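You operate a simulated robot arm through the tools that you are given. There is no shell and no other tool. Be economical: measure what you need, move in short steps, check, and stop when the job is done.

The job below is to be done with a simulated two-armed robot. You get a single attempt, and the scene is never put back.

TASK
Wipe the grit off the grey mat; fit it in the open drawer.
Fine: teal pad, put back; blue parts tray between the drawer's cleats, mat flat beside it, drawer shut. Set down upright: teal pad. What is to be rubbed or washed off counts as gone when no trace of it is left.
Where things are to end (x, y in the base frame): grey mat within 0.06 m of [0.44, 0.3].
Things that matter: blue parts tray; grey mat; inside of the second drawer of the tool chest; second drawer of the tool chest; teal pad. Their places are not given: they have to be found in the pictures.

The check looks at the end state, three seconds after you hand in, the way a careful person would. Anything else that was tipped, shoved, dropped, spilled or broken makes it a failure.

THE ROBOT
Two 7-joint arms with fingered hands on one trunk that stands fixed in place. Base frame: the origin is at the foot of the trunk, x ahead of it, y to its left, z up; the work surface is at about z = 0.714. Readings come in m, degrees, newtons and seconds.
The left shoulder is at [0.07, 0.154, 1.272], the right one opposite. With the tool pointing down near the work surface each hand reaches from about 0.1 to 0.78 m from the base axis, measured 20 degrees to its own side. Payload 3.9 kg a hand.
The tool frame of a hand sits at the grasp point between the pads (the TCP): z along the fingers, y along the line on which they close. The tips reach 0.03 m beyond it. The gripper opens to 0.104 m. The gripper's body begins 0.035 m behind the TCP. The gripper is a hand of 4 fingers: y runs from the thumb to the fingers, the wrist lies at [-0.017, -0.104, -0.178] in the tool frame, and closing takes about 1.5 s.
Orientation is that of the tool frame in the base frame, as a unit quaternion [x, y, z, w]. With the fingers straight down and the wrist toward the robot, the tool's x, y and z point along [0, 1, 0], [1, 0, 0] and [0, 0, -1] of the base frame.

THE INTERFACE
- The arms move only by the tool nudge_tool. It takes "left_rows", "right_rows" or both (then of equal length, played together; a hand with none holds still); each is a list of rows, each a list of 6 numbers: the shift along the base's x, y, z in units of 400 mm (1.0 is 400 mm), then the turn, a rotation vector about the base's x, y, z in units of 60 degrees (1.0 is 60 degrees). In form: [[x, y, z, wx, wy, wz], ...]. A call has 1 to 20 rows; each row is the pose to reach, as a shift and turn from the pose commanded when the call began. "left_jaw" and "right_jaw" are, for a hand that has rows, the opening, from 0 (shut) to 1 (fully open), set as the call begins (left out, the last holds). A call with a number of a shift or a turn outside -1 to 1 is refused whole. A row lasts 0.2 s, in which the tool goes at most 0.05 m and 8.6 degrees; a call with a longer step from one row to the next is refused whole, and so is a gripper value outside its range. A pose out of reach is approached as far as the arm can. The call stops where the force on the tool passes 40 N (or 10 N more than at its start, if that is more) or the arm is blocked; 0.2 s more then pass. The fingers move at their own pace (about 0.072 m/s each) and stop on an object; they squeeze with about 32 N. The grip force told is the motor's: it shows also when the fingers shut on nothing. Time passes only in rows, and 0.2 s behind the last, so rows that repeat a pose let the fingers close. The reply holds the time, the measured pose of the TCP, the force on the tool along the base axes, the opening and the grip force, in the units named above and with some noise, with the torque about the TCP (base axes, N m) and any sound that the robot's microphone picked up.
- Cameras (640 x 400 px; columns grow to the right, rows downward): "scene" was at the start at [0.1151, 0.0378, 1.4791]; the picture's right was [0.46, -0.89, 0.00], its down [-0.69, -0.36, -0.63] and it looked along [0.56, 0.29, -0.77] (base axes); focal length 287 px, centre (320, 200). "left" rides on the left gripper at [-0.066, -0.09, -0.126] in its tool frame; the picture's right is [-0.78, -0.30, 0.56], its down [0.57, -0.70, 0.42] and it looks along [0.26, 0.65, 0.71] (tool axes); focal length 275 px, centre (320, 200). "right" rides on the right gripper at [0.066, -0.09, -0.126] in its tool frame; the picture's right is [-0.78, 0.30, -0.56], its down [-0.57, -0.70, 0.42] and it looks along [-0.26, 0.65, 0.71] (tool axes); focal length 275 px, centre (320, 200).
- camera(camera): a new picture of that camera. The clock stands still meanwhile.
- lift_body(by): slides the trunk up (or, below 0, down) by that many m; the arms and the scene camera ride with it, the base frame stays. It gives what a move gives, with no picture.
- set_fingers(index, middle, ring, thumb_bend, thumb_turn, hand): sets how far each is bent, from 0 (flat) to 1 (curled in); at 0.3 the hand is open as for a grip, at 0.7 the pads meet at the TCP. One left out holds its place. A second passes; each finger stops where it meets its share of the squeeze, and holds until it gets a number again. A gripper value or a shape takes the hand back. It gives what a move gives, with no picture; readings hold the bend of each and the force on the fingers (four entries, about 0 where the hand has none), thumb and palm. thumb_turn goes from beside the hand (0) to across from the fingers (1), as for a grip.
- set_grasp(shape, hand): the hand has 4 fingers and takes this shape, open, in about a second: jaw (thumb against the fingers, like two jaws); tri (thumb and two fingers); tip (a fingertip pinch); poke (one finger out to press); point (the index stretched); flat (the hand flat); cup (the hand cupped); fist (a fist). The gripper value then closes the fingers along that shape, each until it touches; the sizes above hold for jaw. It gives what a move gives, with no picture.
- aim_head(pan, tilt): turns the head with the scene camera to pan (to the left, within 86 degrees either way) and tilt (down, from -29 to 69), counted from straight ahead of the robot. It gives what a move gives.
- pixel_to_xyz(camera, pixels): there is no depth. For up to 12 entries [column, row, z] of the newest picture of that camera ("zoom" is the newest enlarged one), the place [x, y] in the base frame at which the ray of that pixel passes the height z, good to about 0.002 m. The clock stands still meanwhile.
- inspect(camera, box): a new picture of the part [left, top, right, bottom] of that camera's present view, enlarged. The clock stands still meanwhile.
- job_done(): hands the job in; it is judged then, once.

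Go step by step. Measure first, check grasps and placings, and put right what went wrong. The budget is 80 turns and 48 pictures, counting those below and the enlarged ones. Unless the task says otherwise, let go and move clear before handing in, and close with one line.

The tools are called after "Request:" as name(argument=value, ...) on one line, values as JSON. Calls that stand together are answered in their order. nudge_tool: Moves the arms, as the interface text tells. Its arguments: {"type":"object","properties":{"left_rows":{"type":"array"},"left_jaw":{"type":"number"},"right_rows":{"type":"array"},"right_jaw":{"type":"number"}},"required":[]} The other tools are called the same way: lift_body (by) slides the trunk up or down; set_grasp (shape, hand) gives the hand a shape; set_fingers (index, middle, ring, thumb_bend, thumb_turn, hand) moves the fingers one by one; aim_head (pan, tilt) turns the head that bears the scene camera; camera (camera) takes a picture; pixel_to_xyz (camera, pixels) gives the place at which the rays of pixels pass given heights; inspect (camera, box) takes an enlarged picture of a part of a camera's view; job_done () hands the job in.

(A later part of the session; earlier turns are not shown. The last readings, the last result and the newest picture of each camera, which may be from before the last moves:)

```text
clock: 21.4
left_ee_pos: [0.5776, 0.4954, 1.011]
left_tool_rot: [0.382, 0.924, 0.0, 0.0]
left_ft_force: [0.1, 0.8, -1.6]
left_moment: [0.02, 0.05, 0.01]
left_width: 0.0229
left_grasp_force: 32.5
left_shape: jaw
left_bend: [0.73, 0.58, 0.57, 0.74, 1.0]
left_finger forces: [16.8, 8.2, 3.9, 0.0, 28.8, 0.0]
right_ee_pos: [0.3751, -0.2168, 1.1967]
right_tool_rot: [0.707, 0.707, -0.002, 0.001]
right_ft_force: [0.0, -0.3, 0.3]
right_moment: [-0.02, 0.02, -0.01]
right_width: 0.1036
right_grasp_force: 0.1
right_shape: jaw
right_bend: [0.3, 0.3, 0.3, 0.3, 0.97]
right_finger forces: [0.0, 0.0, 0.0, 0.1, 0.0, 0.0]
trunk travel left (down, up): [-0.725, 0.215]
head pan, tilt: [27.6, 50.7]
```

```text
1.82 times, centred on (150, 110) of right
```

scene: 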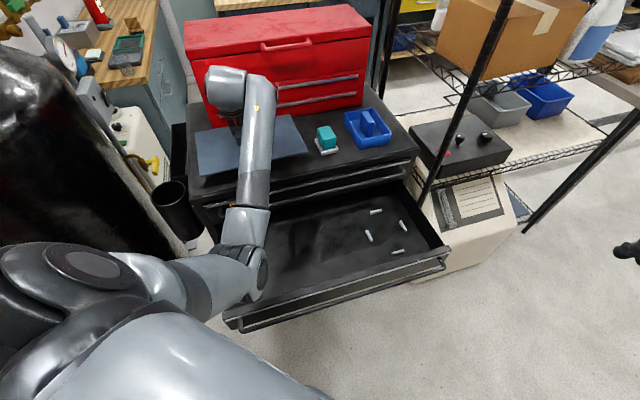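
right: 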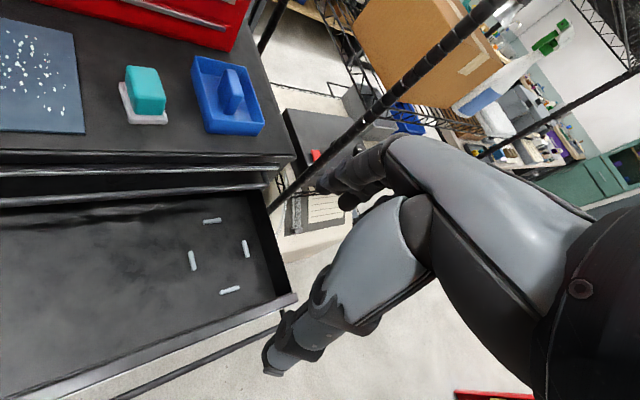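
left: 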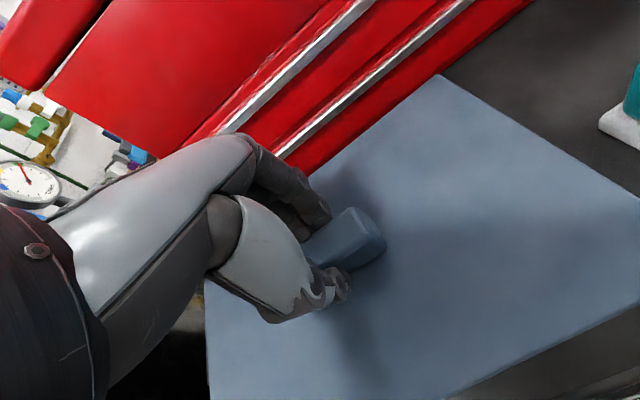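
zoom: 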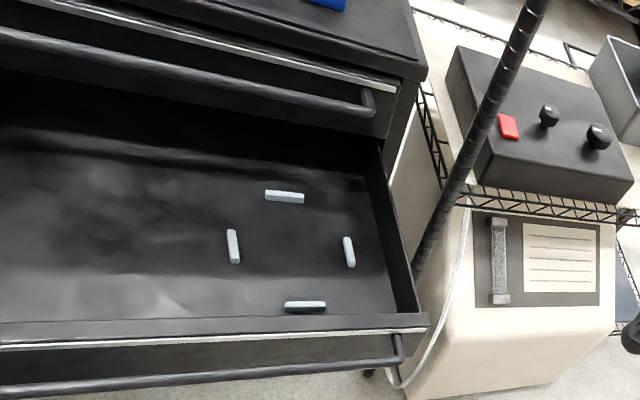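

Using the zoom's own frame now, for the handle bar, rims and cleats.

Request:
pixel_to_xyz(camera="zoom", pixels=[[372, 108, 0.82], [372, 108, 0.88], [427, 320, 0.755], [5, 322, 0.755], [228, 230, 0.718], [234, 263, 0.718], [265, 196, 0.718], [303, 200, 0.718], [346, 238, 0.718], [352, 266, 0.718], [286, 305, 0.718], [325, 306, 0.718]])

```text
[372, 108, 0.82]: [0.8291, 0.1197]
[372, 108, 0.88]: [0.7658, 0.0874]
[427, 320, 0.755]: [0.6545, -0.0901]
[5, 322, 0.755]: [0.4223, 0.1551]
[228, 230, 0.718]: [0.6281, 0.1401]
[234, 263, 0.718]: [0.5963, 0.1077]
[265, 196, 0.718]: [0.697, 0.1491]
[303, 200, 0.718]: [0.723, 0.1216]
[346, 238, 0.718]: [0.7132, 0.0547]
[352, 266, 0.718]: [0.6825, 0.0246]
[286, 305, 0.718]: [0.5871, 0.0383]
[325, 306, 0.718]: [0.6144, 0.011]
```

Drawer interior: u −0.096…0.525, front inner wall v≈0.403, wall top z≈0.755; nest centre (0.654,0.0825). I'll bring the mat back over the drawer, short of the upper handle bar.

Request:
nudge_tool(left_rows=[[0, 0, 0.045, 0, 0, 0], [-0.061, -0.08, 0.045, 0, 0, 0], [-0.122, -0.16, 0.045, 0, 0, 0], [-0.183, -0.24, 0.045, 0, 0, 0], [-0.245, -0.321, 0.045, 0, 0, 0], [-0.306, -0.402, 0.045, 0, 0, 0], [-0.367, -0.482, 0.045, 0, 0, 0], [-0.4285, -0.5625, 0.045, 0, 0, 0], [-0.4285, -0.5625, 0.045, 0, 0, 0]])

Request:
camera(camera="scene")

Request:
camera(camera="left")

```text
clock: 22.9
left_ee_pos: [0.4491, 0.384, 1.0639]
left_tool_rot: [0.365, 0.926, 0.094, -0.029]
left_ft_force: [-0.4, -0.3, -1.7]
left_moment: [-0.02, 0.03, 0.03]
left_width: 0.0225
left_grasp_force: 32.0
left_shape: jaw
left_bend: [0.73, 0.58, 0.57, 0.74, 1.0]
left_finger forces: [17.0, 8.5, 4.0, 0.0, 29.8, 0.0]
right_ee_pos: [0.3724, -0.2184, 1.1971]
right_tool_rot: [0.706, 0.708, -0.002, 0.001]
right_ft_force: [0.2, 0.2, 0.1]
right_moment: [-0.02, 0.0, 0.0]
right_width: 0.1039
right_grasp_force: 0.1
right_shape: jaw
right_bend: [0.3, 0.3, 0.3, 0.3, 0.97]
right_finger forces: [0.0, 0.0, 0.1, 0.0, 0.1, 0.0]
trunk travel left (down, up): [-0.725, 0.215]
head pan, tilt: [27.6, 50.7]
stopped in row 7 (left hand): the arm was blocked; the commanded pose is now the measured one
```

```text
21 pictures are left
```

scene: 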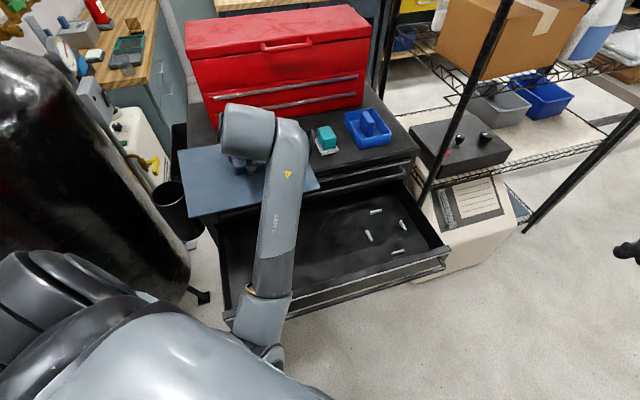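

```text
20 pictures are left
```

left: 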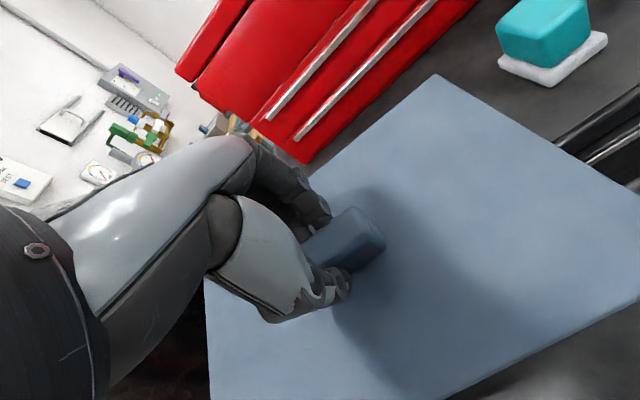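

The arm folded up and was blocked at (0.449,0.384), tilting the mat ~11°. Raising the trunk 0.2 m should unfold it; then I'll correct the tilt.

Request:
lift_body(by=0.2)

Request:
nudge_tool(left_rows=[[0, 0, -0.05, -0.094, 0.009, -0.017], [0, 0, -0.1, -0.187, 0.018, -0.033], [0, 0, -0.2, -0.187, 0.018, -0.033], [0, 0, -0.3, -0.187, 0.018, -0.033], [0, 0, -0.4, -0.187, 0.018, -0.033], [0, 0, -0.5, -0.187, 0.018, -0.033], [0, 0, -0.5, -0.187, 0.018, -0.033]])

```text
clock: 25.1
left_ee_pos: [0.4507, 0.3824, 1.262]
left_tool_rot: [0.367, 0.925, 0.093, -0.029]
left_ft_force: [1.1, -0.8, -1.9]
left_moment: [-0.03, 0.01, -0.02]
left_width: 0.0229
left_grasp_force: 31.7
left_shape: jaw
left_bend: [0.73, 0.58, 0.57, 0.74, 1.0]
left_finger forces: [17.1, 8.5, 3.9, 0.0, 29.8, 0.0]
right_ee_pos: [0.3736, -0.2167, 1.3966]
right_tool_rot: [0.706, 0.708, -0.002, 0.001]
right_ft_force: [-0.6, 0.1, 0.3]
right_moment: [-0.01, 0.0, 0.02]
right_width: 0.1037
right_grasp_force: 0.0
right_shape: jaw
right_bend: [0.3, 0.3, 0.3, 0.3, 0.97]
right_finger forces: [0.1, 0.0, 0.0, 0.0, 0.0, 0.0]
trunk travel left (down, up): [-0.925, 0.015]
head pan, tilt: [27.6, 50.7]
```

```text
clock: 26.2
left_ee_pos: [0.4557, 0.4345, 1.1487]
left_tool_rot: [0.382, 0.921, 0.069, -0.022]
left_ft_force: [0.9, 0.5, -1.2]
left_moment: [-0.01, -0.02, -0.03]
left_width: 0.0228
left_grasp_force: 32.4
left_shape: jaw
left_bend: [0.73, 0.58, 0.57, 0.74, 1.0]
left_finger forces: [16.9, 8.3, 3.8, 0.0, 29.4, 0.0]
right_ee_pos: [0.3743, -0.2168, 1.3967]
right_tool_rot: [0.707, 0.707, -0.002, 0.001]
right_ft_force: [-0.3, 0.7, -0.7]
right_moment: [-0.02, 0.03, 0.0]
right_width: 0.1036
right_grasp_force: 0.2
right_shape: jaw
right_bend: [0.3, 0.3, 0.3, 0.3, 0.97]
right_finger forces: [0.0, 0.0, 0.1, 0.0, 0.0, 0.0]
trunk travel left (down, up): [-0.925, 0.015]
head pan, tilt: [27.6, 50.7]
stopped in row 5 (left hand): the arm was blocked; the commanded pose is now the measured one
```

Still blocked: this wrist side doesn't suit the left arm close in. I'll set the mat back on the chest, and regrip the block end-to-end with the wrist to the left, which suits this arm.

Request:
nudge_tool(left_rows=[[0.061, 0.031, 0, -0.035, 0.003, 0], [0.122, 0.062, 0, -0.07, 0.006, 0], [0.184, 0.094, 0, -0.105, 0.009, 0], [0.245, 0.125, 0, -0.138, 0.012, 0], [0.306, 0.156, 0, -0.138, 0.012, 0], [0.306, 0.156, -0.1, -0.138, 0.012, 0], [0.306, 0.156, -0.2, -0.138, 0.012, 0], [0.306, 0.156, -0.3, -0.138, 0.012, 0], [0.306, 0.156, -0.36, -0.138, 0.012, 0], [0.306, 0.156, -0.36, -0.138, 0.012, 0]])

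Request:
camera(camera="scene")

```text
clock: 28.4
left_ee_pos: [0.5757, 0.4973, 1.0063]
left_tool_rot: [0.384, 0.923, 0.001, 0.0]
left_ft_force: [-0.4, 0.8, -1.9]
left_moment: [0.04, -0.02, 0.03]
left_width: 0.0227
left_grasp_force: 32.0
left_shape: jaw
left_bend: [0.73, 0.58, 0.57, 0.74, 1.0]
left_finger forces: [17.0, 8.1, 3.8, 0.1, 28.9, 0.1]
right_ee_pos: [0.3729, -0.2179, 1.397]
right_tool_rot: [0.706, 0.708, -0.001, 0.0]
right_ft_force: [-0.4, 0.4, 0.5]
right_moment: [0.0, 0.01, -0.02]
right_width: 0.1037
right_grasp_force: 0.0
right_shape: jaw
right_bend: [0.3, 0.3, 0.3, 0.3, 0.97]
right_finger forces: [0.1, 0.0, 0.0, 0.0, 0.0, 0.0]
trunk travel left (down, up): [-0.925, 0.015]
head pan, tilt: [27.6, 50.7]
```

```text
19 pictures are left
```

scene: 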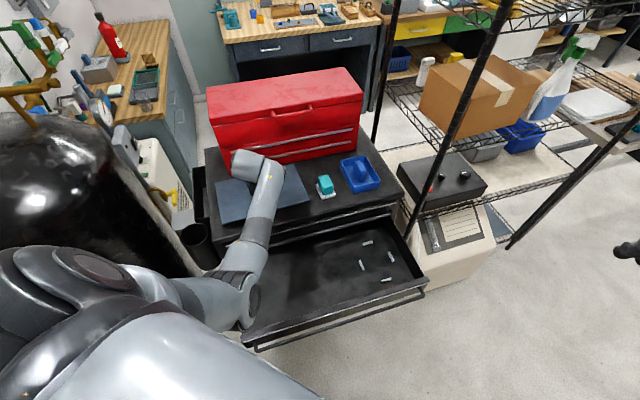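

Level again. Setting the mat down at its old place and releasing, then rising.

Request:
nudge_tool(left_rows=[[0, 0, -0.06, 0, 0, 0], [0, 0, -0.095, 0, 0, 0], [0, 0, -0.101, 0, 0, 0], [0, 0, -0.101, 0, 0, 0]])

Request:
nudge_tool(left_rows=[[0, 0, 0, 0, 0, 0], [0, 0, 0, 0, 0, 0], [0, 0, 0, 0, 0, 0], [0, 0, 0, 0, 0, 0], [0, 0, 0, 0, 0, 0], [0, 0, 0, 0, 0, 0], [0, 0, 0.05, 0, 0, 0], [0, 0, 0.15, 0, 0, 0], [0, 0, 0.25, 0, 0, 0], [0, 0, 0.35, 0, 0, 0]], left_jaw=1.0)

Request:
nudge_tool(left_rows=[[0, 0, 0, 0, 0, -0.125], [0, 0, 0, 0, 0, -0.25], [0, 0, 0, 0, 0, -0.375], [0, 0, 0, 0, 0, -0.5], [0, 0, 0, 0, 0, -0.625], [0, 0, 0, 0, 0, -0.75], [0, 0, 0, 0, 0, -0.875], [0, 0, 0, 0, 0, -1.0]])

Request:
nudge_tool(left_rows=[[0, 0, 0, 0, 0, -0.125], [0, 0, 0, 0, 0, -0.25], [0, 0, 0, 0, 0, -0.375], [0, 0, 0, 0, 0, -0.5], [0, 0, 0, 0, 0, -0.5]])

Request:
camera(camera="left")

Request:
inspect(camera="scene", box=[190, 130, 400, 290])

```text
clock: 29.4
left_ee_pos: [0.5769, 0.4948, 0.9645]
left_tool_rot: [0.383, 0.924, 0.0, 0.0]
left_ft_force: [-0.2, 0.0, -0.3]
left_moment: [0.01, 0.0, -0.04]
left_width: 0.0225
left_grasp_force: 32.5
left_shape: jaw
left_bend: [0.73, 0.58, 0.57, 0.74, 1.0]
left_finger forces: [17.0, 8.2, 3.8, 0.0, 29.0, 0.0]
right_ee_pos: [0.3731, -0.2166, 1.3971]
right_tool_rot: [0.707, 0.707, -0.002, 0.0]
right_ft_force: [-0.5, 1.1, 0.0]
right_moment: [-0.01, 0.0, -0.03]
right_width: 0.1038
right_grasp_force: 0.0
right_shape: jaw
right_bend: [0.3, 0.3, 0.3, 0.3, 0.97]
right_finger forces: [0.1, 0.0, 0.0, 0.0, 0.0, 0.0]
trunk travel left (down, up): [-0.925, 0.015]
head pan, tilt: [27.6, 50.7]
```

```text
clock: 31.6
left_ee_pos: [0.5809, 0.495, 1.1063]
left_tool_rot: [0.383, 0.924, 0.0, 0.0]
left_ft_force: [-0.3, 0.0, 0.5]
left_moment: [-0.02, 0.0, 0.05]
left_width: 0.104
left_grasp_force: 0.1
left_shape: jaw
left_bend: [0.3, 0.3, 0.3, 0.3, 0.97]
left_finger forces: [0.0, 0.1, 0.0, 0.0, 0.0, 0.1]
right_ee_pos: [0.3745, -0.2179, 1.3975]
right_tool_rot: [0.706, 0.708, -0.002, 0.001]
right_ft_force: [-0.3, 0.7, -0.9]
right_moment: [-0.01, 0.0, 0.01]
right_width: 0.1038
right_grasp_force: 0.1
right_shape: jaw
right_bend: [0.3, 0.3, 0.3, 0.3, 0.97]
right_finger forces: [0.0, 0.0, 0.0, 0.0, 0.1, 0.1]
trunk travel left (down, up): [-0.925, 0.015]
head pan, tilt: [27.6, 50.7]
```

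```text
clock: 33.5
left_ee_pos: [0.5778, 0.4964, 1.1055]
left_tool_rot: [0.794, 0.608, -0.001, 0.001]
left_ft_force: [0.5, -0.4, 0.4]
left_moment: [-0.06, 0.02, -0.02]
left_width: 0.1039
left_grasp_force: 0.0
left_shape: jaw
left_bend: [0.3, 0.3, 0.3, 0.3, 0.97]
left_finger forces: [0.0, 0.1, 0.1, 0.1, 0.1, 0.0]
right_ee_pos: [0.374, -0.2166, 1.3968]
right_tool_rot: [0.706, 0.708, -0.002, 0.001]
right_ft_force: [0.1, 1.2, 0.1]
right_moment: [-0.02, -0.03, -0.03]
right_width: 0.1034
right_grasp_force: 0.1
right_shape: jaw
right_bend: [0.3, 0.3, 0.3, 0.3, 0.97]
right_finger forces: [0.1, 0.1, 0.0, 0.0, 0.1, 0.1]
trunk travel left (down, up): [-0.925, 0.015]
head pan, tilt: [27.6, 50.7]
```

```text
clock: 34.6
left_ee_pos: [0.5782, 0.4963, 1.1039]
left_tool_rot: [0.925, 0.381, 0.0, -0.001]
left_ft_force: [0.7, -0.5, -0.4]
left_moment: [0.01, -0.02, -0.02]
left_width: 0.1037
left_grasp_force: 0.2
left_shape: jaw
left_bend: [0.3, 0.3, 0.3, 0.3, 0.97]
left_finger forces: [0.0, 0.0, 0.0, 0.0, 0.1, 0.0]
right_ee_pos: [0.3749, -0.2177, 1.3964]
right_tool_rot: [0.706, 0.708, -0.001, 0.0]
right_ft_force: [-0.5, 0.2, 0.2]
right_moment: [-0.01, 0.02, -0.03]
right_width: 0.1037
right_grasp_force: 0.0
right_shape: jaw
right_bend: [0.3, 0.3, 0.3, 0.3, 0.97]
right_finger forces: [0.1, 0.0, 0.0, 0.1, 0.0, 0.0]
trunk travel left (down, up): [-0.925, 0.015]
head pan, tilt: [27.6, 50.7]
```

```text
18 pictures are left
```

left: 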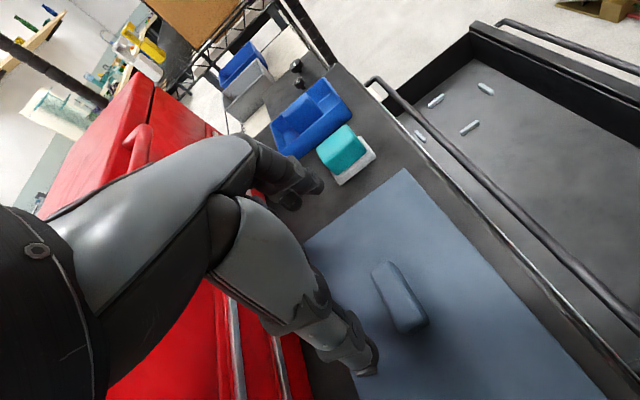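

```text
2.50 times, centred on (295, 210) of scene
```

zoom: 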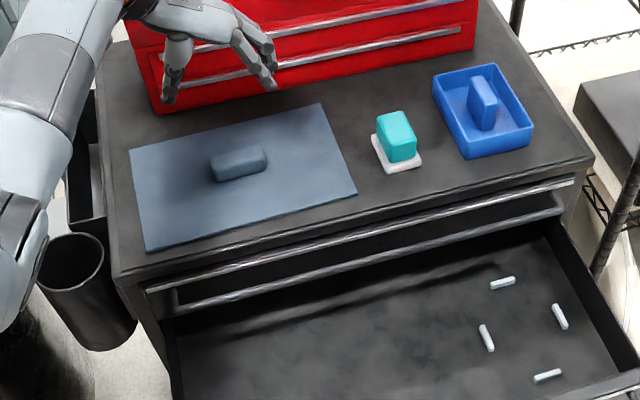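

Yaw −45° works and the mat lies flat. Measuring block ends, mat corners, pad and the upper bar.

Request:
pixel_to_xyz(camera="zoom", pixels=[[146, 251, 0.927], [357, 193, 0.927], [320, 103, 0.929], [130, 151, 0.929], [211, 160, 0.955], [260, 146, 0.955], [266, 159, 0.955], [215, 173, 0.955], [176, 313, 0.86], [563, 212, 0.86], [388, 173, 0.925], [422, 163, 0.925]])

Request:
pixel_to_xyz(camera="left", pixels=[[372, 274, 0.955], [389, 262, 0.955], [427, 319, 0.955], [405, 331, 0.955], [403, 169, 0.929], [375, 82, 0.86], [375, 82, 0.82], [500, 190, 0.86], [500, 190, 0.82]])

```text
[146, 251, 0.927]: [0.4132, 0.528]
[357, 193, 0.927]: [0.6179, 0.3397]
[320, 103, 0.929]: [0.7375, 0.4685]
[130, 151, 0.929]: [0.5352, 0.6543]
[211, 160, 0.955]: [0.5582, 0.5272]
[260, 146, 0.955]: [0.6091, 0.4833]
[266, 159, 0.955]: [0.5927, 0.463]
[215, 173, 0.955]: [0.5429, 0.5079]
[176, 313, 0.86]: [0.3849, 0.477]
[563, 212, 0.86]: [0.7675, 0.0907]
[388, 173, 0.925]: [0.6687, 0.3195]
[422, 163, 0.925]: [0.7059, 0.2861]
```

```text
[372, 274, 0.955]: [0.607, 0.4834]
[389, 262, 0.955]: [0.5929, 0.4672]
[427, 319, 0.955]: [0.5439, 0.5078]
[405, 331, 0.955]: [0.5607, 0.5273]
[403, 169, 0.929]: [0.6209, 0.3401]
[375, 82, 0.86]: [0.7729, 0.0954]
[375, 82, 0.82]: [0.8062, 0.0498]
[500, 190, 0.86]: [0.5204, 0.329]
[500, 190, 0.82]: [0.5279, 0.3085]
```

The bar is at v≈0.608, z≈0.86; block centre (0.576,0.4955). Descending over the block end-to-end, closing and lifting.

Request:
nudge_tool(left_rows=[[-0.005, -0.002, -0.1, 0, 0, 0], [-0.005, -0.002, -0.2, 0, 0, 0], [-0.005, -0.002, -0.29, 0, 0, 0], [-0.005, -0.002, -0.33, 0, 0, 0], [-0.005, -0.002, -0.353, 0, 0, 0], [-0.005, -0.002, -0.353, 0, 0, 0]])

Request:
nudge_tool(left_rows=[[0, 0, 0, 0, 0, 0], [0, 0, 0, 0, 0, 0], [0, 0, 0, 0, 0, 0], [0, 0, 0, 0, 0, 0], [0, 0, 0, 0, 0, 0], [0, 0, 0, 0, 0, 0], [0, 0, 0, 0, 0, 0], [0, 0, 0, 0, 0, 0]], left_jaw=0.0)

Request:
nudge_tool(left_rows=[[0, 0, 0.04, 0, 0, 0], [0, 0, 0.08, 0, 0, 0], [0, 0, 0.12, 0, 0, 0], [0, 0, 0.12, 0, 0, 0]])

Request:
camera(camera="left")

```text
clock: 36.0
left_ee_pos: [0.5713, 0.4866, 0.9704]
left_tool_rot: [0.924, 0.382, 0.0, 0.0]
left_ft_force: [0.9, -0.7, -0.4]
left_moment: [-0.01, 0.03, 0.02]
left_width: 0.1037
left_grasp_force: 0.0
left_shape: jaw
left_bend: [0.3, 0.3, 0.3, 0.3, 0.97]
left_finger forces: [0.0, 0.0, 0.0, 0.0, 0.0, 0.0]
left hand out of reach, approached as far as the arm can: row 4, 5, 6
right_ee_pos: [0.3742, -0.2158, 1.3972]
right_tool_rot: [0.707, 0.707, -0.002, 0.0]
right_ft_force: [-0.2, -1.4, 0.6]
right_moment: [0.01, 0.0, -0.02]
right_width: 0.1039
right_grasp_force: 0.1
right_shape: jaw
right_bend: [0.3, 0.3, 0.3, 0.3, 0.97]
right_finger forces: [0.1, 0.0, 0.0, 0.0, 0.0, 0.0]
trunk travel left (down, up): [-0.925, 0.015]
head pan, tilt: [27.6, 50.7]
```

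```text
clock: 37.9
left_ee_pos: [0.5725, 0.4868, 0.9712]
left_tool_rot: [0.924, 0.383, 0.0, 0.0]
left_ft_force: [-0.6, 0.9, -0.7]
left_moment: [-0.06, -0.08, 0.03]
left_width: 0.0417
left_grasp_force: 32.2
left_shape: jaw
left_bend: [0.7, 0.36, 0.37, 0.67, 0.99]
left_finger forces: [5.8, 16.2, 5.3, 0.0, 24.8, 0.1]
right_ee_pos: [0.3747, -0.216, 1.3963]
right_tool_rot: [0.706, 0.708, -0.003, 0.001]
right_ft_force: [0.1, 0.0, 0.2]
right_moment: [0.02, 0.0, 0.01]
right_width: 0.1038
right_grasp_force: 0.2
right_shape: jaw
right_bend: [0.3, 0.3, 0.3, 0.3, 0.97]
right_finger forces: [0.0, 0.0, 0.0, 0.1, 0.1, 0.1]
trunk travel left (down, up): [-0.925, 0.015]
head pan, tilt: [27.6, 50.7]
```

```text
clock: 38.9
left_ee_pos: [0.5725, 0.4869, 0.9849]
left_tool_rot: [0.924, 0.382, 0.0, 0.0]
left_ft_force: [0.2, 0.2, -1.7]
left_moment: [-0.01, -0.02, -0.04]
left_width: 0.0419
left_grasp_force: 31.9
left_shape: jaw
left_bend: [0.7, 0.36, 0.37, 0.67, 0.99]
left_finger forces: [4.9, 17.1, 4.9, 0.1, 24.4, 0.0]
left hand out of reach, approached as far as the arm can: row 2, 3, 4
right_ee_pos: [0.3746, -0.2181, 1.3978]
right_tool_rot: [0.707, 0.708, -0.002, 0.001]
right_ft_force: [0.0, -0.1, 0.4]
right_moment: [0.02, -0.01, -0.04]
right_width: 0.1037
right_grasp_force: 0.1
right_shape: jaw
right_bend: [0.3, 0.3, 0.3, 0.3, 0.97]
right_finger forces: [0.0, 0.0, 0.0, 0.0, 0.0, 0.0]
trunk travel left (down, up): [-0.925, 0.015]
head pan, tilt: [27.6, 50.7]
```

```text
16 pictures are left
```

left: 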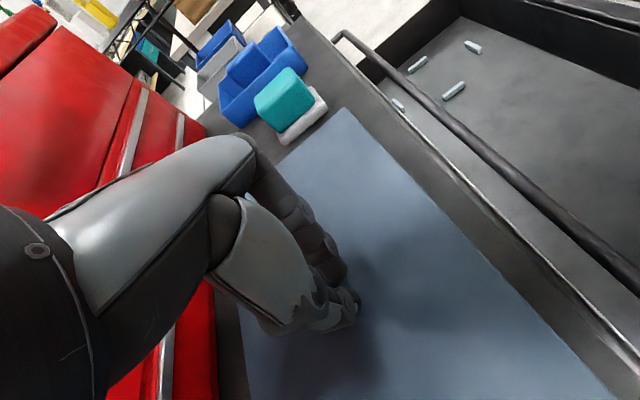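

The raised trunk put this at the reach limit, but the grip bears load and the mat seems raised. Easing toward the robot and up, then checking.

Request:
nudge_tool(left_rows=[[-0.03, -0.03, 0.03, 0, 0, 0], [-0.06, -0.06, 0.06, 0, 0, 0], [-0.09, -0.09, 0.1, 0, 0, 0], [-0.09, -0.09, 0.1, 0, 0, 0]])

Request:
camera(camera="left")

Request:
inspect(camera="scene", box=[190, 130, 400, 290])

```text
clock: 39.9
left_ee_pos: [0.5726, 0.4877, 0.9855]
left_tool_rot: [0.924, 0.381, -0.001, 0.0]
left_ft_force: [0.1, -0.8, -0.8]
left_moment: [0.0, 0.02, 0.01]
left_width: 0.0417
left_grasp_force: 31.5
left_shape: jaw
left_bend: [0.7, 0.36, 0.37, 0.67, 0.99]
left_finger forces: [4.9, 17.1, 4.7, 0.0, 24.4, 0.1]
left hand out of reach, approached as far as the arm can: row 1, 2, 3, 4
right_ee_pos: [0.374, -0.2169, 1.3972]
right_tool_rot: [0.707, 0.707, -0.003, 0.0]
right_ft_force: [0.5, 0.0, 0.6]
right_moment: [-0.02, -0.01, -0.02]
right_width: 0.1038
right_grasp_force: 0.0
right_shape: jaw
right_bend: [0.3, 0.3, 0.3, 0.3, 0.97]
right_finger forces: [0.0, 0.0, 0.0, 0.0, 0.1, 0.0]
trunk travel left (down, up): [-0.925, 0.015]
head pan, tilt: [27.6, 50.7]
```

```text
15 pictures are left
```

left: 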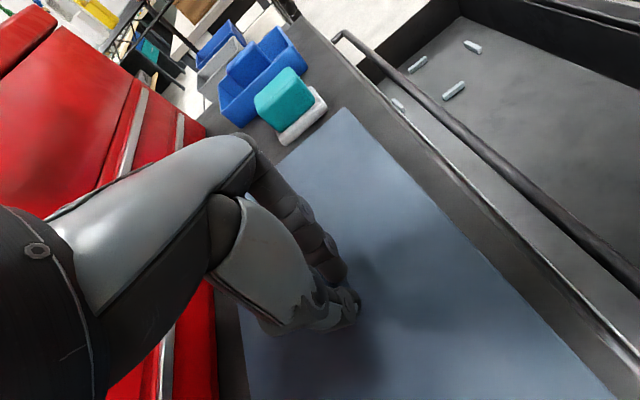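

```text
2.50 times, centred on (295, 210) of scene
```

zoom: 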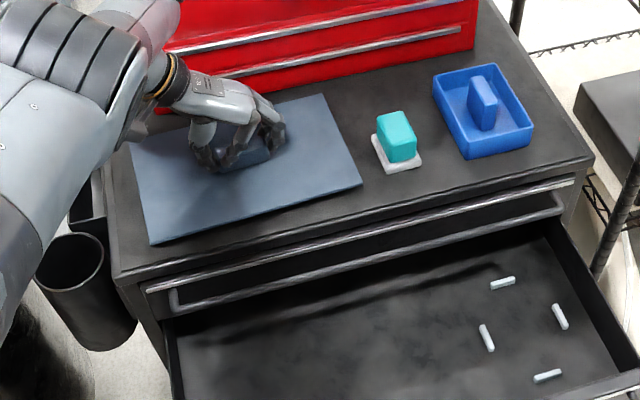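

The arm seems caught at a wrist limit. I'll try relieving it with a small yaw back while lifting.

Request:
nudge_tool(left_rows=[[0, 0, 0.02, 0, 0, 0.06], [0, 0, 0.04, 0, 0, 0.12], [0, 0, 0.08, 0, 0, 0.18], [0, 0, 0.12, 0, 0, 0.24], [0, 0, 0.12, 0, 0, 0.24]])

```text
clock: 41.0
left_ee_pos: [0.5724, 0.4872, 0.9864]
left_tool_rot: [0.924, 0.382, -0.001, 0.001]
left_ft_force: [-0.7, 0.3, -1.8]
left_moment: [0.02, 0.02, -0.01]
left_width: 0.0416
left_grasp_force: 31.5
left_shape: jaw
left_bend: [0.7, 0.36, 0.37, 0.67, 0.99]
left_finger forces: [4.8, 17.2, 4.8, 0.1, 24.4, 0.0]
left hand out of reach, approached as far as the arm can: row 1, 2, 3, 4, 5
right_ee_pos: [0.3747, -0.217, 1.3964]
right_tool_rot: [0.706, 0.708, -0.003, 0.0]
right_ft_force: [-0.5, -0.8, 0.3]
right_moment: [-0.03, -0.01, 0.02]
right_width: 0.1038
right_grasp_force: 0.0
right_shape: jaw
right_bend: [0.3, 0.3, 0.3, 0.3, 0.97]
right_finger forces: [0.1, 0.0, 0.0, 0.1, 0.0, 0.0]
trunk travel left (down, up): [-0.925, 0.015]
head pan, tilt: [27.6, 50.7]
```

Not even the yaw moved. Testing small separate moves to find a direction in which the arm frees itself.

Request:
nudge_tool(left_rows=[[0.03, -0.03, 0.02, 0, 0, 0], [0.03, -0.03, 0.02, 0, 0, 0]])

Request:
nudge_tool(left_rows=[[-0.08, -0.08, 0, 0, 0, 0], [-0.16, -0.16, 0, 0, 0, 0], [-0.24, -0.24, 0, 0, 0, 0], [-0.24, -0.24, 0, 0, 0, 0]])

```text
clock: 41.6
left_ee_pos: [0.581, 0.482, 0.9922]
left_tool_rot: [0.924, 0.381, 0.001, 0.0]
left_ft_force: [0.2, 0.3, -1.6]
left_moment: [0.01, 0.02, 0.02]
left_width: 0.0419
left_grasp_force: 32.2
left_shape: jaw
left_bend: [0.7, 0.36, 0.37, 0.67, 0.99]
left_finger forces: [5.0, 17.1, 4.9, 0.0, 24.4, 0.0]
left hand out of reach, approached as far as the arm can: row 1, 2
right_ee_pos: [0.3741, -0.2167, 1.3968]
right_tool_rot: [0.706, 0.708, -0.002, 0.001]
right_ft_force: [-0.6, 0.5, 0.0]
right_moment: [0.0, 0.03, 0.03]
right_width: 0.1035
right_grasp_force: 0.2
right_shape: jaw
right_bend: [0.3, 0.3, 0.3, 0.3, 0.97]
right_finger forces: [0.1, 0.1, 0.0, 0.0, 0.0, 0.0]
trunk travel left (down, up): [-0.925, 0.015]
head pan, tilt: [27.6, 50.7]
```

```text
clock: 42.6
left_ee_pos: [0.5818, 0.4826, 0.9929]
left_tool_rot: [0.924, 0.382, 0.001, 0.0]
left_ft_force: [-0.2, -0.5, -1.5]
left_moment: [-0.01, 0.01, 0.01]
left_width: 0.0416
left_grasp_force: 31.6
left_shape: jaw
left_bend: [0.7, 0.36, 0.37, 0.67, 0.99]
left_finger forces: [5.0, 17.2, 4.9, 0.0, 24.5, 0.0]
left hand out of reach, approached as far as the arm can: row 1, 2, 3, 4
right_ee_pos: [0.3732, -0.2172, 1.3974]
right_tool_rot: [0.708, 0.707, -0.002, 0.001]
right_ft_force: [0.0, 0.1, 0.7]
right_moment: [0.01, -0.01, -0.01]
right_width: 0.1039
right_grasp_force: 0.1
right_shape: jaw
right_bend: [0.3, 0.3, 0.3, 0.3, 0.97]
right_finger forces: [0.0, 0.0, 0.0, 0.0, 0.0, 0.1]
trunk travel left (down, up): [-0.925, 0.015]
head pan, tilt: [27.6, 50.7]
```

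Only sideways/tangential motion works, so the arm is straight-elbow singular. A small trunk shift may refresh its posture; then I retry pulling inward.

Request:
lift_body(by=0.012)

Request:
nudge_tool(left_rows=[[-0.08, -0.08, 0.02, 0, 0, 0], [-0.16, -0.16, 0.04, 0, 0, 0], [-0.24, -0.24, 0.06, 0, 0, 0], [-0.24, -0.24, 0.06, 0, 0, 0]])

```text
clock: 43.2
left_ee_pos: [0.5794, 0.4826, 1.0049]
left_tool_rot: [0.924, 0.382, 0.001, 0.001]
left_ft_force: [0.6, 0.4, -1.3]
left_moment: [-0.01, 0.03, 0.02]
left_width: 0.042
left_grasp_force: 32.3
left_shape: jaw
left_bend: [0.7, 0.36, 0.37, 0.67, 0.99]
left_finger forces: [5.0, 17.3, 5.0, 0.1, 24.4, 0.0]
right_ee_pos: [0.3733, -0.216, 1.409]
right_tool_rot: [0.706, 0.708, -0.001, 0.0]
right_ft_force: [-0.1, 0.2, 0.5]
right_moment: [0.0, -0.01, 0.02]
right_width: 0.1037
right_grasp_force: 0.0
right_shape: jaw
right_bend: [0.3, 0.3, 0.3, 0.3, 0.97]
right_finger forces: [0.0, 0.0, 0.0, 0.0, 0.1, 0.0]
trunk travel left (down, up): [-0.937, 0.003]
head pan, tilt: [27.6, 50.7]
```

```text
clock: 44.2
left_ee_pos: [0.5805, 0.4823, 1.0041]
left_tool_rot: [0.924, 0.383, 0.001, 0.0]
left_ft_force: [0.0, -0.4, -1.8]
left_moment: [-0.05, 0.05, 0.03]
left_width: 0.0419
left_grasp_force: 31.8
left_shape: jaw
left_bend: [0.7, 0.36, 0.37, 0.67, 0.99]
left_finger forces: [4.9, 17.3, 4.9, 0.0, 24.4, 0.0]
left hand out of reach, approached as far as the arm can: row 1, 2, 3, 4
right_ee_pos: [0.374, -0.2177, 1.4083]
right_tool_rot: [0.707, 0.708, -0.001, 0.001]
right_ft_force: [0.7, 1.0, -0.4]
right_moment: [0.02, 0.02, 0.01]
right_width: 0.1036
right_grasp_force: 0.1
right_shape: jaw
right_bend: [0.3, 0.3, 0.3, 0.3, 0.97]
right_finger forces: [0.1, 0.0, 0.1, 0.0, 0.0, 0.1]
trunk travel left (down, up): [-0.937, 0.003]
head pan, tilt: [27.6, 50.7]
```

Still stuck. I need to see the arm's posture.

Request:
camera(camera="scene")

```text
13 pictures are left
```

scene: 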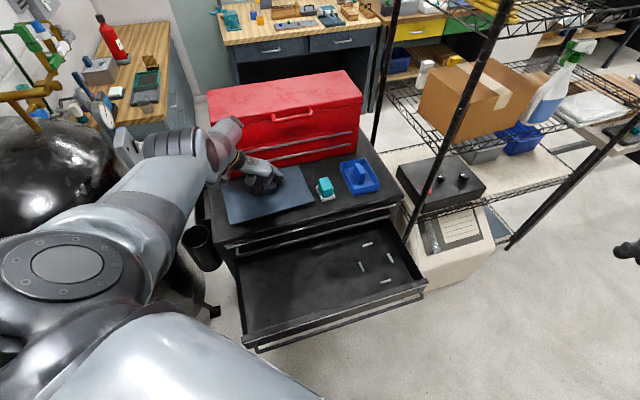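

The elbow looks bent and out to the left, so it is likely a joint limit rather than a straight arm. Testing pure yaw, then pure tilt.

Request:
nudge_tool(left_rows=[[0, 0, 0, 0, 0, 0.1], [0, 0, 0, 0, 0, 0.2], [0, 0, 0, 0, 0, 0.2]])

Request:
nudge_tool(left_rows=[[0.05, -0.05, 0.1, 0, 0, 0], [0.05, -0.05, 0.1, 0, 0, 0]])

```text
clock: 45.0
left_ee_pos: [0.5818, 0.4829, 1.0044]
left_tool_rot: [0.924, 0.382, 0.002, 0.001]
left_ft_force: [-0.1, -0.4, -1.7]
left_moment: [-0.03, 0.0, -0.02]
left_width: 0.0416
left_grasp_force: 31.7
left_shape: jaw
left_bend: [0.7, 0.36, 0.37, 0.67, 0.99]
left_finger forces: [5.0, 17.2, 4.9, 0.0, 24.4, 0.0]
left hand out of reach, approached as far as the arm can: row 1, 2, 3
right_ee_pos: [0.3737, -0.2163, 1.4089]
right_tool_rot: [0.707, 0.708, -0.002, 0.001]
right_ft_force: [0.7, -0.2, -0.1]
right_moment: [0.01, 0.04, 0.02]
right_width: 0.1037
right_grasp_force: 0.1
right_shape: jaw
right_bend: [0.3, 0.3, 0.3, 0.3, 0.97]
right_finger forces: [0.0, 0.1, 0.0, 0.0, 0.0, 0.1]
trunk travel left (down, up): [-0.937, 0.003]
head pan, tilt: [27.6, 50.7]
```

```text
clock: 45.6
left_ee_pos: [0.5805, 0.4818, 1.0044]
left_tool_rot: [0.924, 0.382, 0.001, 0.001]
left_ft_force: [-0.2, 0.5, -1.8]
left_moment: [0.03, -0.02, -0.04]
left_width: 0.0419
left_grasp_force: 31.7
left_shape: jaw
left_bend: [0.7, 0.36, 0.37, 0.67, 0.99]
left_finger forces: [4.9, 17.2, 5.0, 0.1, 24.4, 0.0]
left hand out of reach, approached as far as the arm can: row 1, 2
right_ee_pos: [0.3746, -0.2168, 1.4096]
right_tool_rot: [0.706, 0.708, -0.002, 0.001]
right_ft_force: [-0.3, -0.3, -0.9]
right_moment: [-0.02, 0.01, 0.01]
right_width: 0.1037
right_grasp_force: 0.0
right_shape: jaw
right_bend: [0.3, 0.3, 0.3, 0.3, 0.97]
right_finger forces: [0.0, 0.0, 0.2, 0.1, 0.0, 0.1]
trunk travel left (down, up): [-0.937, 0.003]
head pan, tilt: [27.6, 50.7]
```

Possibly the commanded pose has drifted away from the actual one. A harmless test: command 15 mm down.

Request:
nudge_tool(left_rows=[[0, 0, -0.038, 0, 0, 0], [0, 0, -0.038, 0, 0, 0]])

Request:
nudge_tool(left_rows=[[0, 0, 0.025, 0, 0, 0], [0, 0, 0.025, 0, 0, 0]])

Request:
nudge_tool(left_rows=[[0, 0, 0, 0.08, -0.08, 0], [0, 0, 0, 0.08, -0.08, 0]])

```text
clock: 46.2
left_ee_pos: [0.5805, 0.4909, 0.9934]
left_tool_rot: [0.921, 0.389, 0.005, -0.005]
left_ft_force: [-0.6, 0.8, -1.6]
left_moment: [-0.01, 0.03, -0.03]
left_width: 0.0419
left_grasp_force: 31.9
left_shape: jaw
left_bend: [0.7, 0.36, 0.37, 0.68, 0.99]
left_finger forces: [4.5, 17.0, 4.8, 0.1, 24.2, 0.0]
left hand out of reach, approached as far as the arm can: row 1
right_ee_pos: [0.3746, -0.217, 1.4085]
right_tool_rot: [0.706, 0.708, -0.003, 0.001]
right_ft_force: [-0.2, 0.3, -0.2]
right_moment: [0.03, -0.03, 0.03]
right_width: 0.1035
right_grasp_force: 0.0
right_shape: jaw
right_bend: [0.3, 0.3, 0.3, 0.3, 0.97]
right_finger forces: [0.0, 0.0, 0.0, 0.0, 0.0, 0.0]
trunk travel left (down, up): [-0.937, 0.003]
head pan, tilt: [27.6, 50.7]
```

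```text
clock: 46.9
left_ee_pos: [0.5823, 0.4821, 0.9978]
left_tool_rot: [0.924, 0.382, 0.002, 0.0]
left_ft_force: [0.2, -1.2, -2.0]
left_moment: [-0.03, 0.01, -0.03]
left_width: 0.0416
left_grasp_force: 32.0
left_shape: jaw
left_bend: [0.7, 0.36, 0.37, 0.68, 0.99]
left_finger forces: [4.4, 17.2, 4.9, 0.1, 24.1, 0.0]
right_ee_pos: [0.3749, -0.2176, 1.4092]
right_tool_rot: [0.707, 0.708, -0.002, 0.0]
right_ft_force: [1.0, 0.5, 0.1]
right_moment: [0.0, 0.0, 0.0]
right_width: 0.1035
right_grasp_force: 0.1
right_shape: jaw
right_bend: [0.3, 0.3, 0.3, 0.3, 0.97]
right_finger forces: [0.0, 0.1, 0.0, 0.1, 0.0, 0.1]
trunk travel left (down, up): [-0.937, 0.003]
head pan, tilt: [27.6, 50.7]
```

```text
clock: 47.5
left_ee_pos: [0.5956, 0.4906, 1.0105]
left_tool_rot: [0.924, 0.382, 0.024, -0.006]
left_ft_force: [-0.1, 0.0, -1.6]
left_moment: [-0.02, 0.02, 0.03]
left_width: 0.0414
left_grasp_force: 31.5
left_shape: jaw
left_bend: [0.7, 0.36, 0.37, 0.68, 0.99]
left_finger forces: [4.4, 17.2, 5.2, 0.1, 24.2, 0.0]
left hand out of reach, approached as far as the arm can: row 1, 2
right_ee_pos: [0.3743, -0.2155, 1.4101]
right_tool_rot: [0.707, 0.707, -0.003, 0.0]
right_ft_force: [-0.6, -0.3, -0.9]
right_moment: [0.01, 0.01, -0.03]
right_width: 0.1037
right_grasp_force: 0.1
right_shape: jaw
right_bend: [0.3, 0.3, 0.3, 0.3, 0.97]
right_finger forces: [0.0, 0.0, 0.0, 0.1, 0.0, 0.0]
trunk travel left (down, up): [-0.937, 0.003]
head pan, tilt: [27.6, 50.7]
```

It does respond; it was just hugging a limit. Trying small inward steps with the tilt undone.

Request:
nudge_tool(left_rows=[[-0.02, -0.02, 0, -0.02, 0.02, 0], [-0.04, -0.04, 0, -0.04, 0.04, 0], [-0.06, -0.06, 0, -0.04, 0.04, 0], [-0.08, -0.08, 0, -0.04, 0.04, 0]])

Request:
nudge_tool(left_rows=[[0.03, -0.03, 0.03, 0, 0, 0], [0.06, -0.06, 0.06, 0, 0, 0]])

```text
clock: 48.5
left_ee_pos: [0.5607, 0.46, 1.0119]
left_tool_rot: [0.924, 0.383, -0.003, 0.006]
left_ft_force: [0.2, -0.2, -0.8]
left_moment: [-0.01, 0.02, 0.03]
left_width: 0.0415
left_grasp_force: 31.9
left_shape: jaw
left_bend: [0.7, 0.36, 0.37, 0.68, 0.99]
left_finger forces: [4.0, 17.4, 6.0, 0.0, 23.8, 0.0]
left hand out of reach, approached as far as the arm can: row 1
right_ee_pos: [0.374, -0.2174, 1.4096]
right_tool_rot: [0.706, 0.708, -0.001, 0.001]
right_ft_force: [-0.3, 0.8, 0.2]
right_moment: [0.02, 0.01, 0.01]
right_width: 0.1035
right_grasp_force: 0.1
right_shape: jaw
right_bend: [0.3, 0.3, 0.3, 0.3, 0.97]
right_finger forces: [0.0, 0.0, 0.0, 0.0, 0.0, 0.1]
trunk travel left (down, up): [-0.937, 0.003]
head pan, tilt: [27.6, 50.7]
```

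```text
clock: 49.0
left_ee_pos: [0.5847, 0.4362, 1.0365]
left_tool_rot: [0.924, 0.382, -0.002, 0.006]
left_ft_force: [0.4, 0.9, -1.3]
left_moment: [0.01, 0.03, 0.04]
left_width: 0.0415
left_grasp_force: 32.3
left_shape: jaw
left_bend: [0.7, 0.36, 0.37, 0.68, 0.99]
left_finger forces: [3.9, 17.4, 6.2, 0.1, 24.1, 0.0]
right_ee_pos: [0.3742, -0.2188, 1.4091]
right_tool_rot: [0.707, 0.708, -0.001, 0.0]
right_ft_force: [0.7, -0.2, -0.1]
right_moment: [0.03, -0.02, 0.01]
right_width: 0.1038
right_grasp_force: 0.1
right_shape: jaw
right_bend: [0.3, 0.3, 0.3, 0.3, 0.97]
right_finger forces: [0.0, 0.1, 0.1, 0.1, 0.1, 0.1]
trunk travel left (down, up): [-0.937, 0.003]
head pan, tilt: [27.6, 50.7]
```

Free and holding at (0.585,0.436,1.037). Now carrying the mat back over the drawer.

Request:
nudge_tool(left_rows=[[-0.065, -0.057, 0, 0, 0, 0], [-0.13, -0.114, 0, 0, 0, 0], [-0.195, -0.171, 0, 0, 0, 0], [-0.26, -0.229, 0, 0, 0, 0], [-0.325, -0.286, 0, 0, 0, 0], [-0.39, -0.343, 0, 0, 0, 0], [-0.455, -0.4, 0, 0, 0, 0], [-0.455, -0.4, 0, 0, 0, 0]])

Request:
camera(camera="scene")

```text
clock: 50.6
left_ee_pos: [0.415, 0.3541, 1.055]
left_tool_rot: [0.92, 0.385, 0.037, -0.064]
left_ft_force: [0.5, -1.0, -1.7]
left_moment: [-0.03, 0.0, -0.01]
left_width: 0.0414
left_grasp_force: 32.3
left_shape: jaw
left_bend: [0.7, 0.35, 0.36, 0.68, 0.99]
left_finger forces: [4.6, 17.7, 7.5, 0.0, 23.5, 0.1]
right_ee_pos: [0.372, -0.2175, 1.4098]
right_tool_rot: [0.706, 0.708, -0.001, 0.001]
right_ft_force: [-0.2, 0.6, -0.6]
right_moment: [0.01, 0.01, -0.03]
right_width: 0.1036
right_grasp_force: 0.1
right_shape: jaw
right_bend: [0.3, 0.3, 0.3, 0.3, 0.97]
right_finger forces: [0.0, 0.1, 0.0, 0.0, 0.1, 0.1]
trunk travel left (down, up): [-0.937, 0.003]
head pan, tilt: [27.6, 50.7]
stopped in row 7 (left hand): the arm was blocked; the commanded pose is now the measured one
```

```text
12 pictures are left
```

scene: 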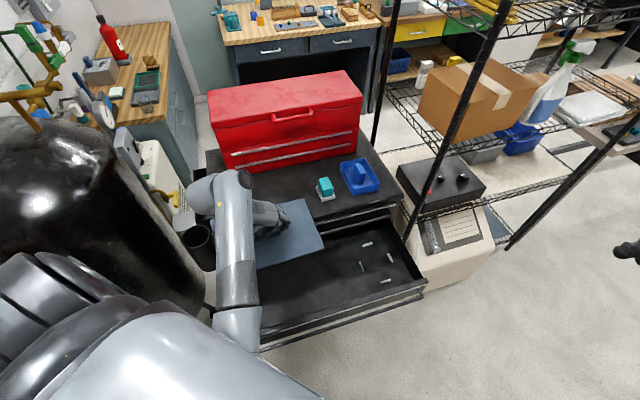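

Blocked again while high. The reach is specified for low hands, so I'll go out a bit, level, descend to just above the chest top with the trunk raised, then pull back.

Request:
nudge_tool(left_rows=[[0.045, 0.055, 0, -0.07, 0.009, -0.003], [0.0875, 0.115, 0, -0.14, 0.0185, -0.0065], [0.0875, 0.115, -0.08, -0.14, 0.0185, -0.0065], [0.0875, 0.115, -0.165, -0.14, 0.0185, -0.0065], [0.0875, 0.115, -0.165, -0.14, 0.0185, -0.0065]])

Request:
nudge_tool(left_rows=[[-0.025, -0.06, 0, 0, 0, 0], [-0.05, -0.12, 0, 0, 0, 0], [-0.075, -0.18, 0, 0, 0, 0], [-0.1, -0.24, 0, 0, 0, 0], [-0.12, -0.3, 0, 0, 0, 0], [-0.12, -0.3, 0, 0, 0, 0]])

Request:
camera(camera="scene")

```text
clock: 51.8
left_ee_pos: [0.4533, 0.4018, 0.9875]
left_tool_rot: [0.924, 0.383, -0.001, 0.0]
left_ft_force: [0.0, -0.1, -1.9]
left_moment: [-0.02, -0.01, 0.02]
left_width: 0.0418
left_grasp_force: 32.2
left_shape: jaw
left_bend: [0.7, 0.35, 0.36, 0.68, 0.99]
left_finger forces: [4.5, 17.9, 7.6, 0.1, 23.4, 0.0]
right_ee_pos: [0.3741, -0.217, 1.4088]
right_tool_rot: [0.707, 0.707, -0.002, 0.001]
right_ft_force: [0.2, 0.5, 0.0]
right_moment: [-0.03, -0.03, -0.01]
right_width: 0.104
right_grasp_force: 0.1
right_shape: jaw
right_bend: [0.3, 0.3, 0.3, 0.3, 0.97]
right_finger forces: [0.0, 0.0, 0.1, 0.1, 0.1, 0.1]
trunk travel left (down, up): [-0.937, 0.003]
head pan, tilt: [27.6, 50.7]
```

```text
clock: 53.2
left_ee_pos: [0.4031, 0.2784, 0.9903]
left_tool_rot: [0.923, 0.384, -0.001, 0.0]
left_ft_force: [-0.5, -0.2, -2.2]
left_moment: [-0.01, 0.02, -0.01]
left_width: 0.0416
left_grasp_force: 32.5
left_shape: jaw
left_bend: [0.7, 0.35, 0.36, 0.68, 0.99]
left_finger forces: [4.2, 18.0, 8.2, 0.0, 23.4, 0.0]
right_ee_pos: [0.3739, -0.216, 1.4096]
right_tool_rot: [0.707, 0.708, -0.002, 0.0]
right_ft_force: [0.8, 0.0, -1.0]
right_moment: [0.01, 0.01, 0.0]
right_width: 0.1038
right_grasp_force: 0.0
right_shape: jaw
right_bend: [0.3, 0.3, 0.3, 0.3, 0.97]
right_finger forces: [0.0, 0.0, 0.1, 0.0, 0.1, 0.0]
trunk travel left (down, up): [-0.937, 0.003]
head pan, tilt: [27.6, 50.7]
```

```text
11 pictures are left
```

scene: 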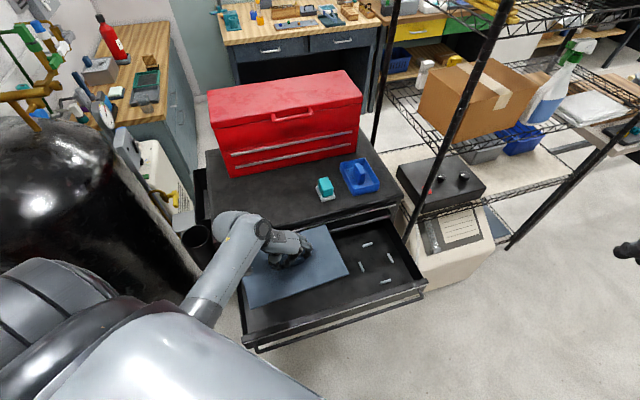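

It worked: the mat is over the drawer. Measuring its corners at z≈0.947 for the offset from the TCP.

Request:
pixel_to_xyz(camera="scene", pixels=[[246, 308, 0.947], [349, 270, 0.947], [326, 225, 0.947], [300, 288, 0.947]])

```text
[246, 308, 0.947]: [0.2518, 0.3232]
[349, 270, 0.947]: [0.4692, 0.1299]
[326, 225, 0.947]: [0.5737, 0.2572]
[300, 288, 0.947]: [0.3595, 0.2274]
```

The mat is rotated about 4.5° and drooping slightly at the back; gravity will settle it. Descending with a −4.5° turn, then shifting deeper before the last part.

Request:
nudge_tool(left_rows=[[0, 0, -0.1, 0, 0, -0.025], [0, 0, -0.2, 0, 0, -0.05], [0, 0, -0.3, 0, 0, -0.075], [0, 0, -0.38, 0, 0, -0.075], [0.025, 0.009, -0.38, 0, 0, -0.075], [0.05, 0.018, -0.38, 0, 0, -0.075], [0.05, 0.018, -0.38, 0, 0, -0.075]])

Request:
camera(camera="left")

Request:
inspect(camera="scene", box=[200, 190, 440, 350])

```text
clock: 54.8
left_ee_pos: [0.4236, 0.2865, 0.8372]
left_tool_rot: [0.938, 0.347, -0.002, 0.0]
left_ft_force: [1.0, 0.0, -1.0]
left_moment: [0.01, 0.03, 0.0]
left_width: 0.0413
left_grasp_force: 31.8
left_shape: jaw
left_bend: [0.7, 0.35, 0.36, 0.68, 0.99]
left_finger forces: [4.1, 18.1, 8.2, 0.0, 23.4, 0.0]
right_ee_pos: [0.3757, -0.2167, 1.4095]
right_tool_rot: [0.706, 0.708, -0.002, 0.0]
right_ft_force: [-0.6, -1.1, 0.3]
right_moment: [0.0, -0.04, -0.01]
right_width: 0.1037
right_grasp_force: 0.0
right_shape: jaw
right_bend: [0.3, 0.3, 0.3, 0.3, 0.97]
right_finger forces: [0.1, 0.1, 0.0, 0.1, 0.0, 0.1]
trunk travel left (down, up): [-0.937, 0.003]
head pan, tilt: [27.6, 50.7]
```

```text
10 pictures are left
```

left: 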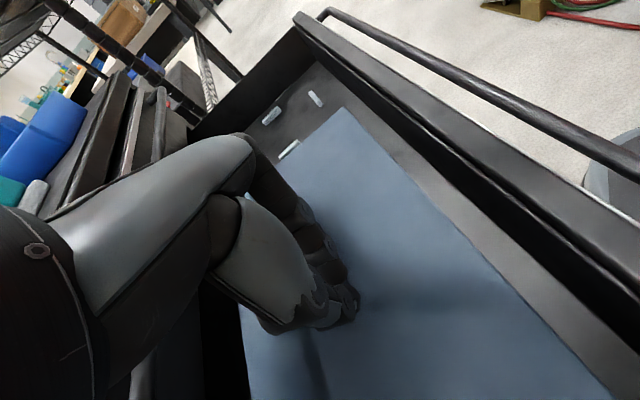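

```text
2.50 times, centred on (320, 270) of scene
```

zoom: 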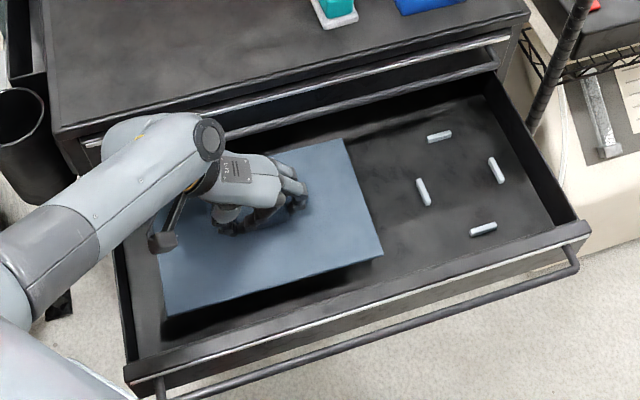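

Aligned with the drawer. Lowering onto the floor.

Request:
nudge_tool(left_rows=[[0, 0, -0.08, 0, 0, 0], [0, 0, -0.14, 0, 0, 0], [0, 0, -0.17, 0, 0, 0], [0, 0, -0.17, 0, 0, 0]])

Request:
nudge_tool(left_rows=[[0, 0, -0.01, 0, 0, 0], [0, 0, -0.02, 0, 0, 0], [0, 0, -0.02, 0, 0, 0]])

```text
clock: 55.8
left_ee_pos: [0.4224, 0.2871, 0.7687]
left_tool_rot: [0.938, 0.347, -0.001, 0.001]
left_ft_force: [0.0, 0.6, -1.0]
left_moment: [0.01, 0.05, 0.03]
left_width: 0.0416
left_grasp_force: 32.4
left_shape: jaw
left_bend: [0.7, 0.35, 0.36, 0.68, 0.99]
left_finger forces: [4.2, 18.0, 8.3, 0.0, 23.4, 0.0]
right_ee_pos: [0.3732, -0.2168, 1.4084]
right_tool_rot: [0.706, 0.708, -0.002, 0.0]
right_ft_force: [-0.3, -0.3, 0.3]
right_moment: [0.01, -0.01, 0.0]
right_width: 0.1038
right_grasp_force: 0.0
right_shape: jaw
right_bend: [0.3, 0.3, 0.3, 0.3, 0.97]
right_finger forces: [0.0, 0.0, 0.0, 0.0, 0.0, 0.0]
trunk travel left (down, up): [-0.937, 0.003]
head pan, tilt: [27.6, 50.7]
```

```text
clock: 56.6
left_ee_pos: [0.4242, 0.2849, 0.7634]
left_tool_rot: [0.938, 0.347, -0.001, 0.001]
left_ft_force: [0.0, -2.1, 9.0]
left_moment: [-0.12, -0.32, 0.14]
left_width: 0.0298
left_grasp_force: 31.6
left_shape: jaw
left_bend: [0.7, 0.44, 0.45, 0.72, 0.98]
left_finger forces: [0.0, 5.8, 14.1, 0.0, 0.0, 0.0]
right_ee_pos: [0.3733, -0.2193, 1.409]
right_tool_rot: [0.707, 0.707, -0.001, 0.0]
right_ft_force: [0.2, 0.4, 0.2]
right_moment: [0.02, 0.03, 0.0]
right_width: 0.1035
right_grasp_force: 0.0
right_shape: jaw
right_bend: [0.3, 0.3, 0.3, 0.3, 0.97]
right_finger forces: [0.0, 0.1, 0.1, 0.0, 0.0, 0.0]
trunk travel left (down, up): [-0.937, 0.003]
head pan, tilt: [27.6, 50.7]
```

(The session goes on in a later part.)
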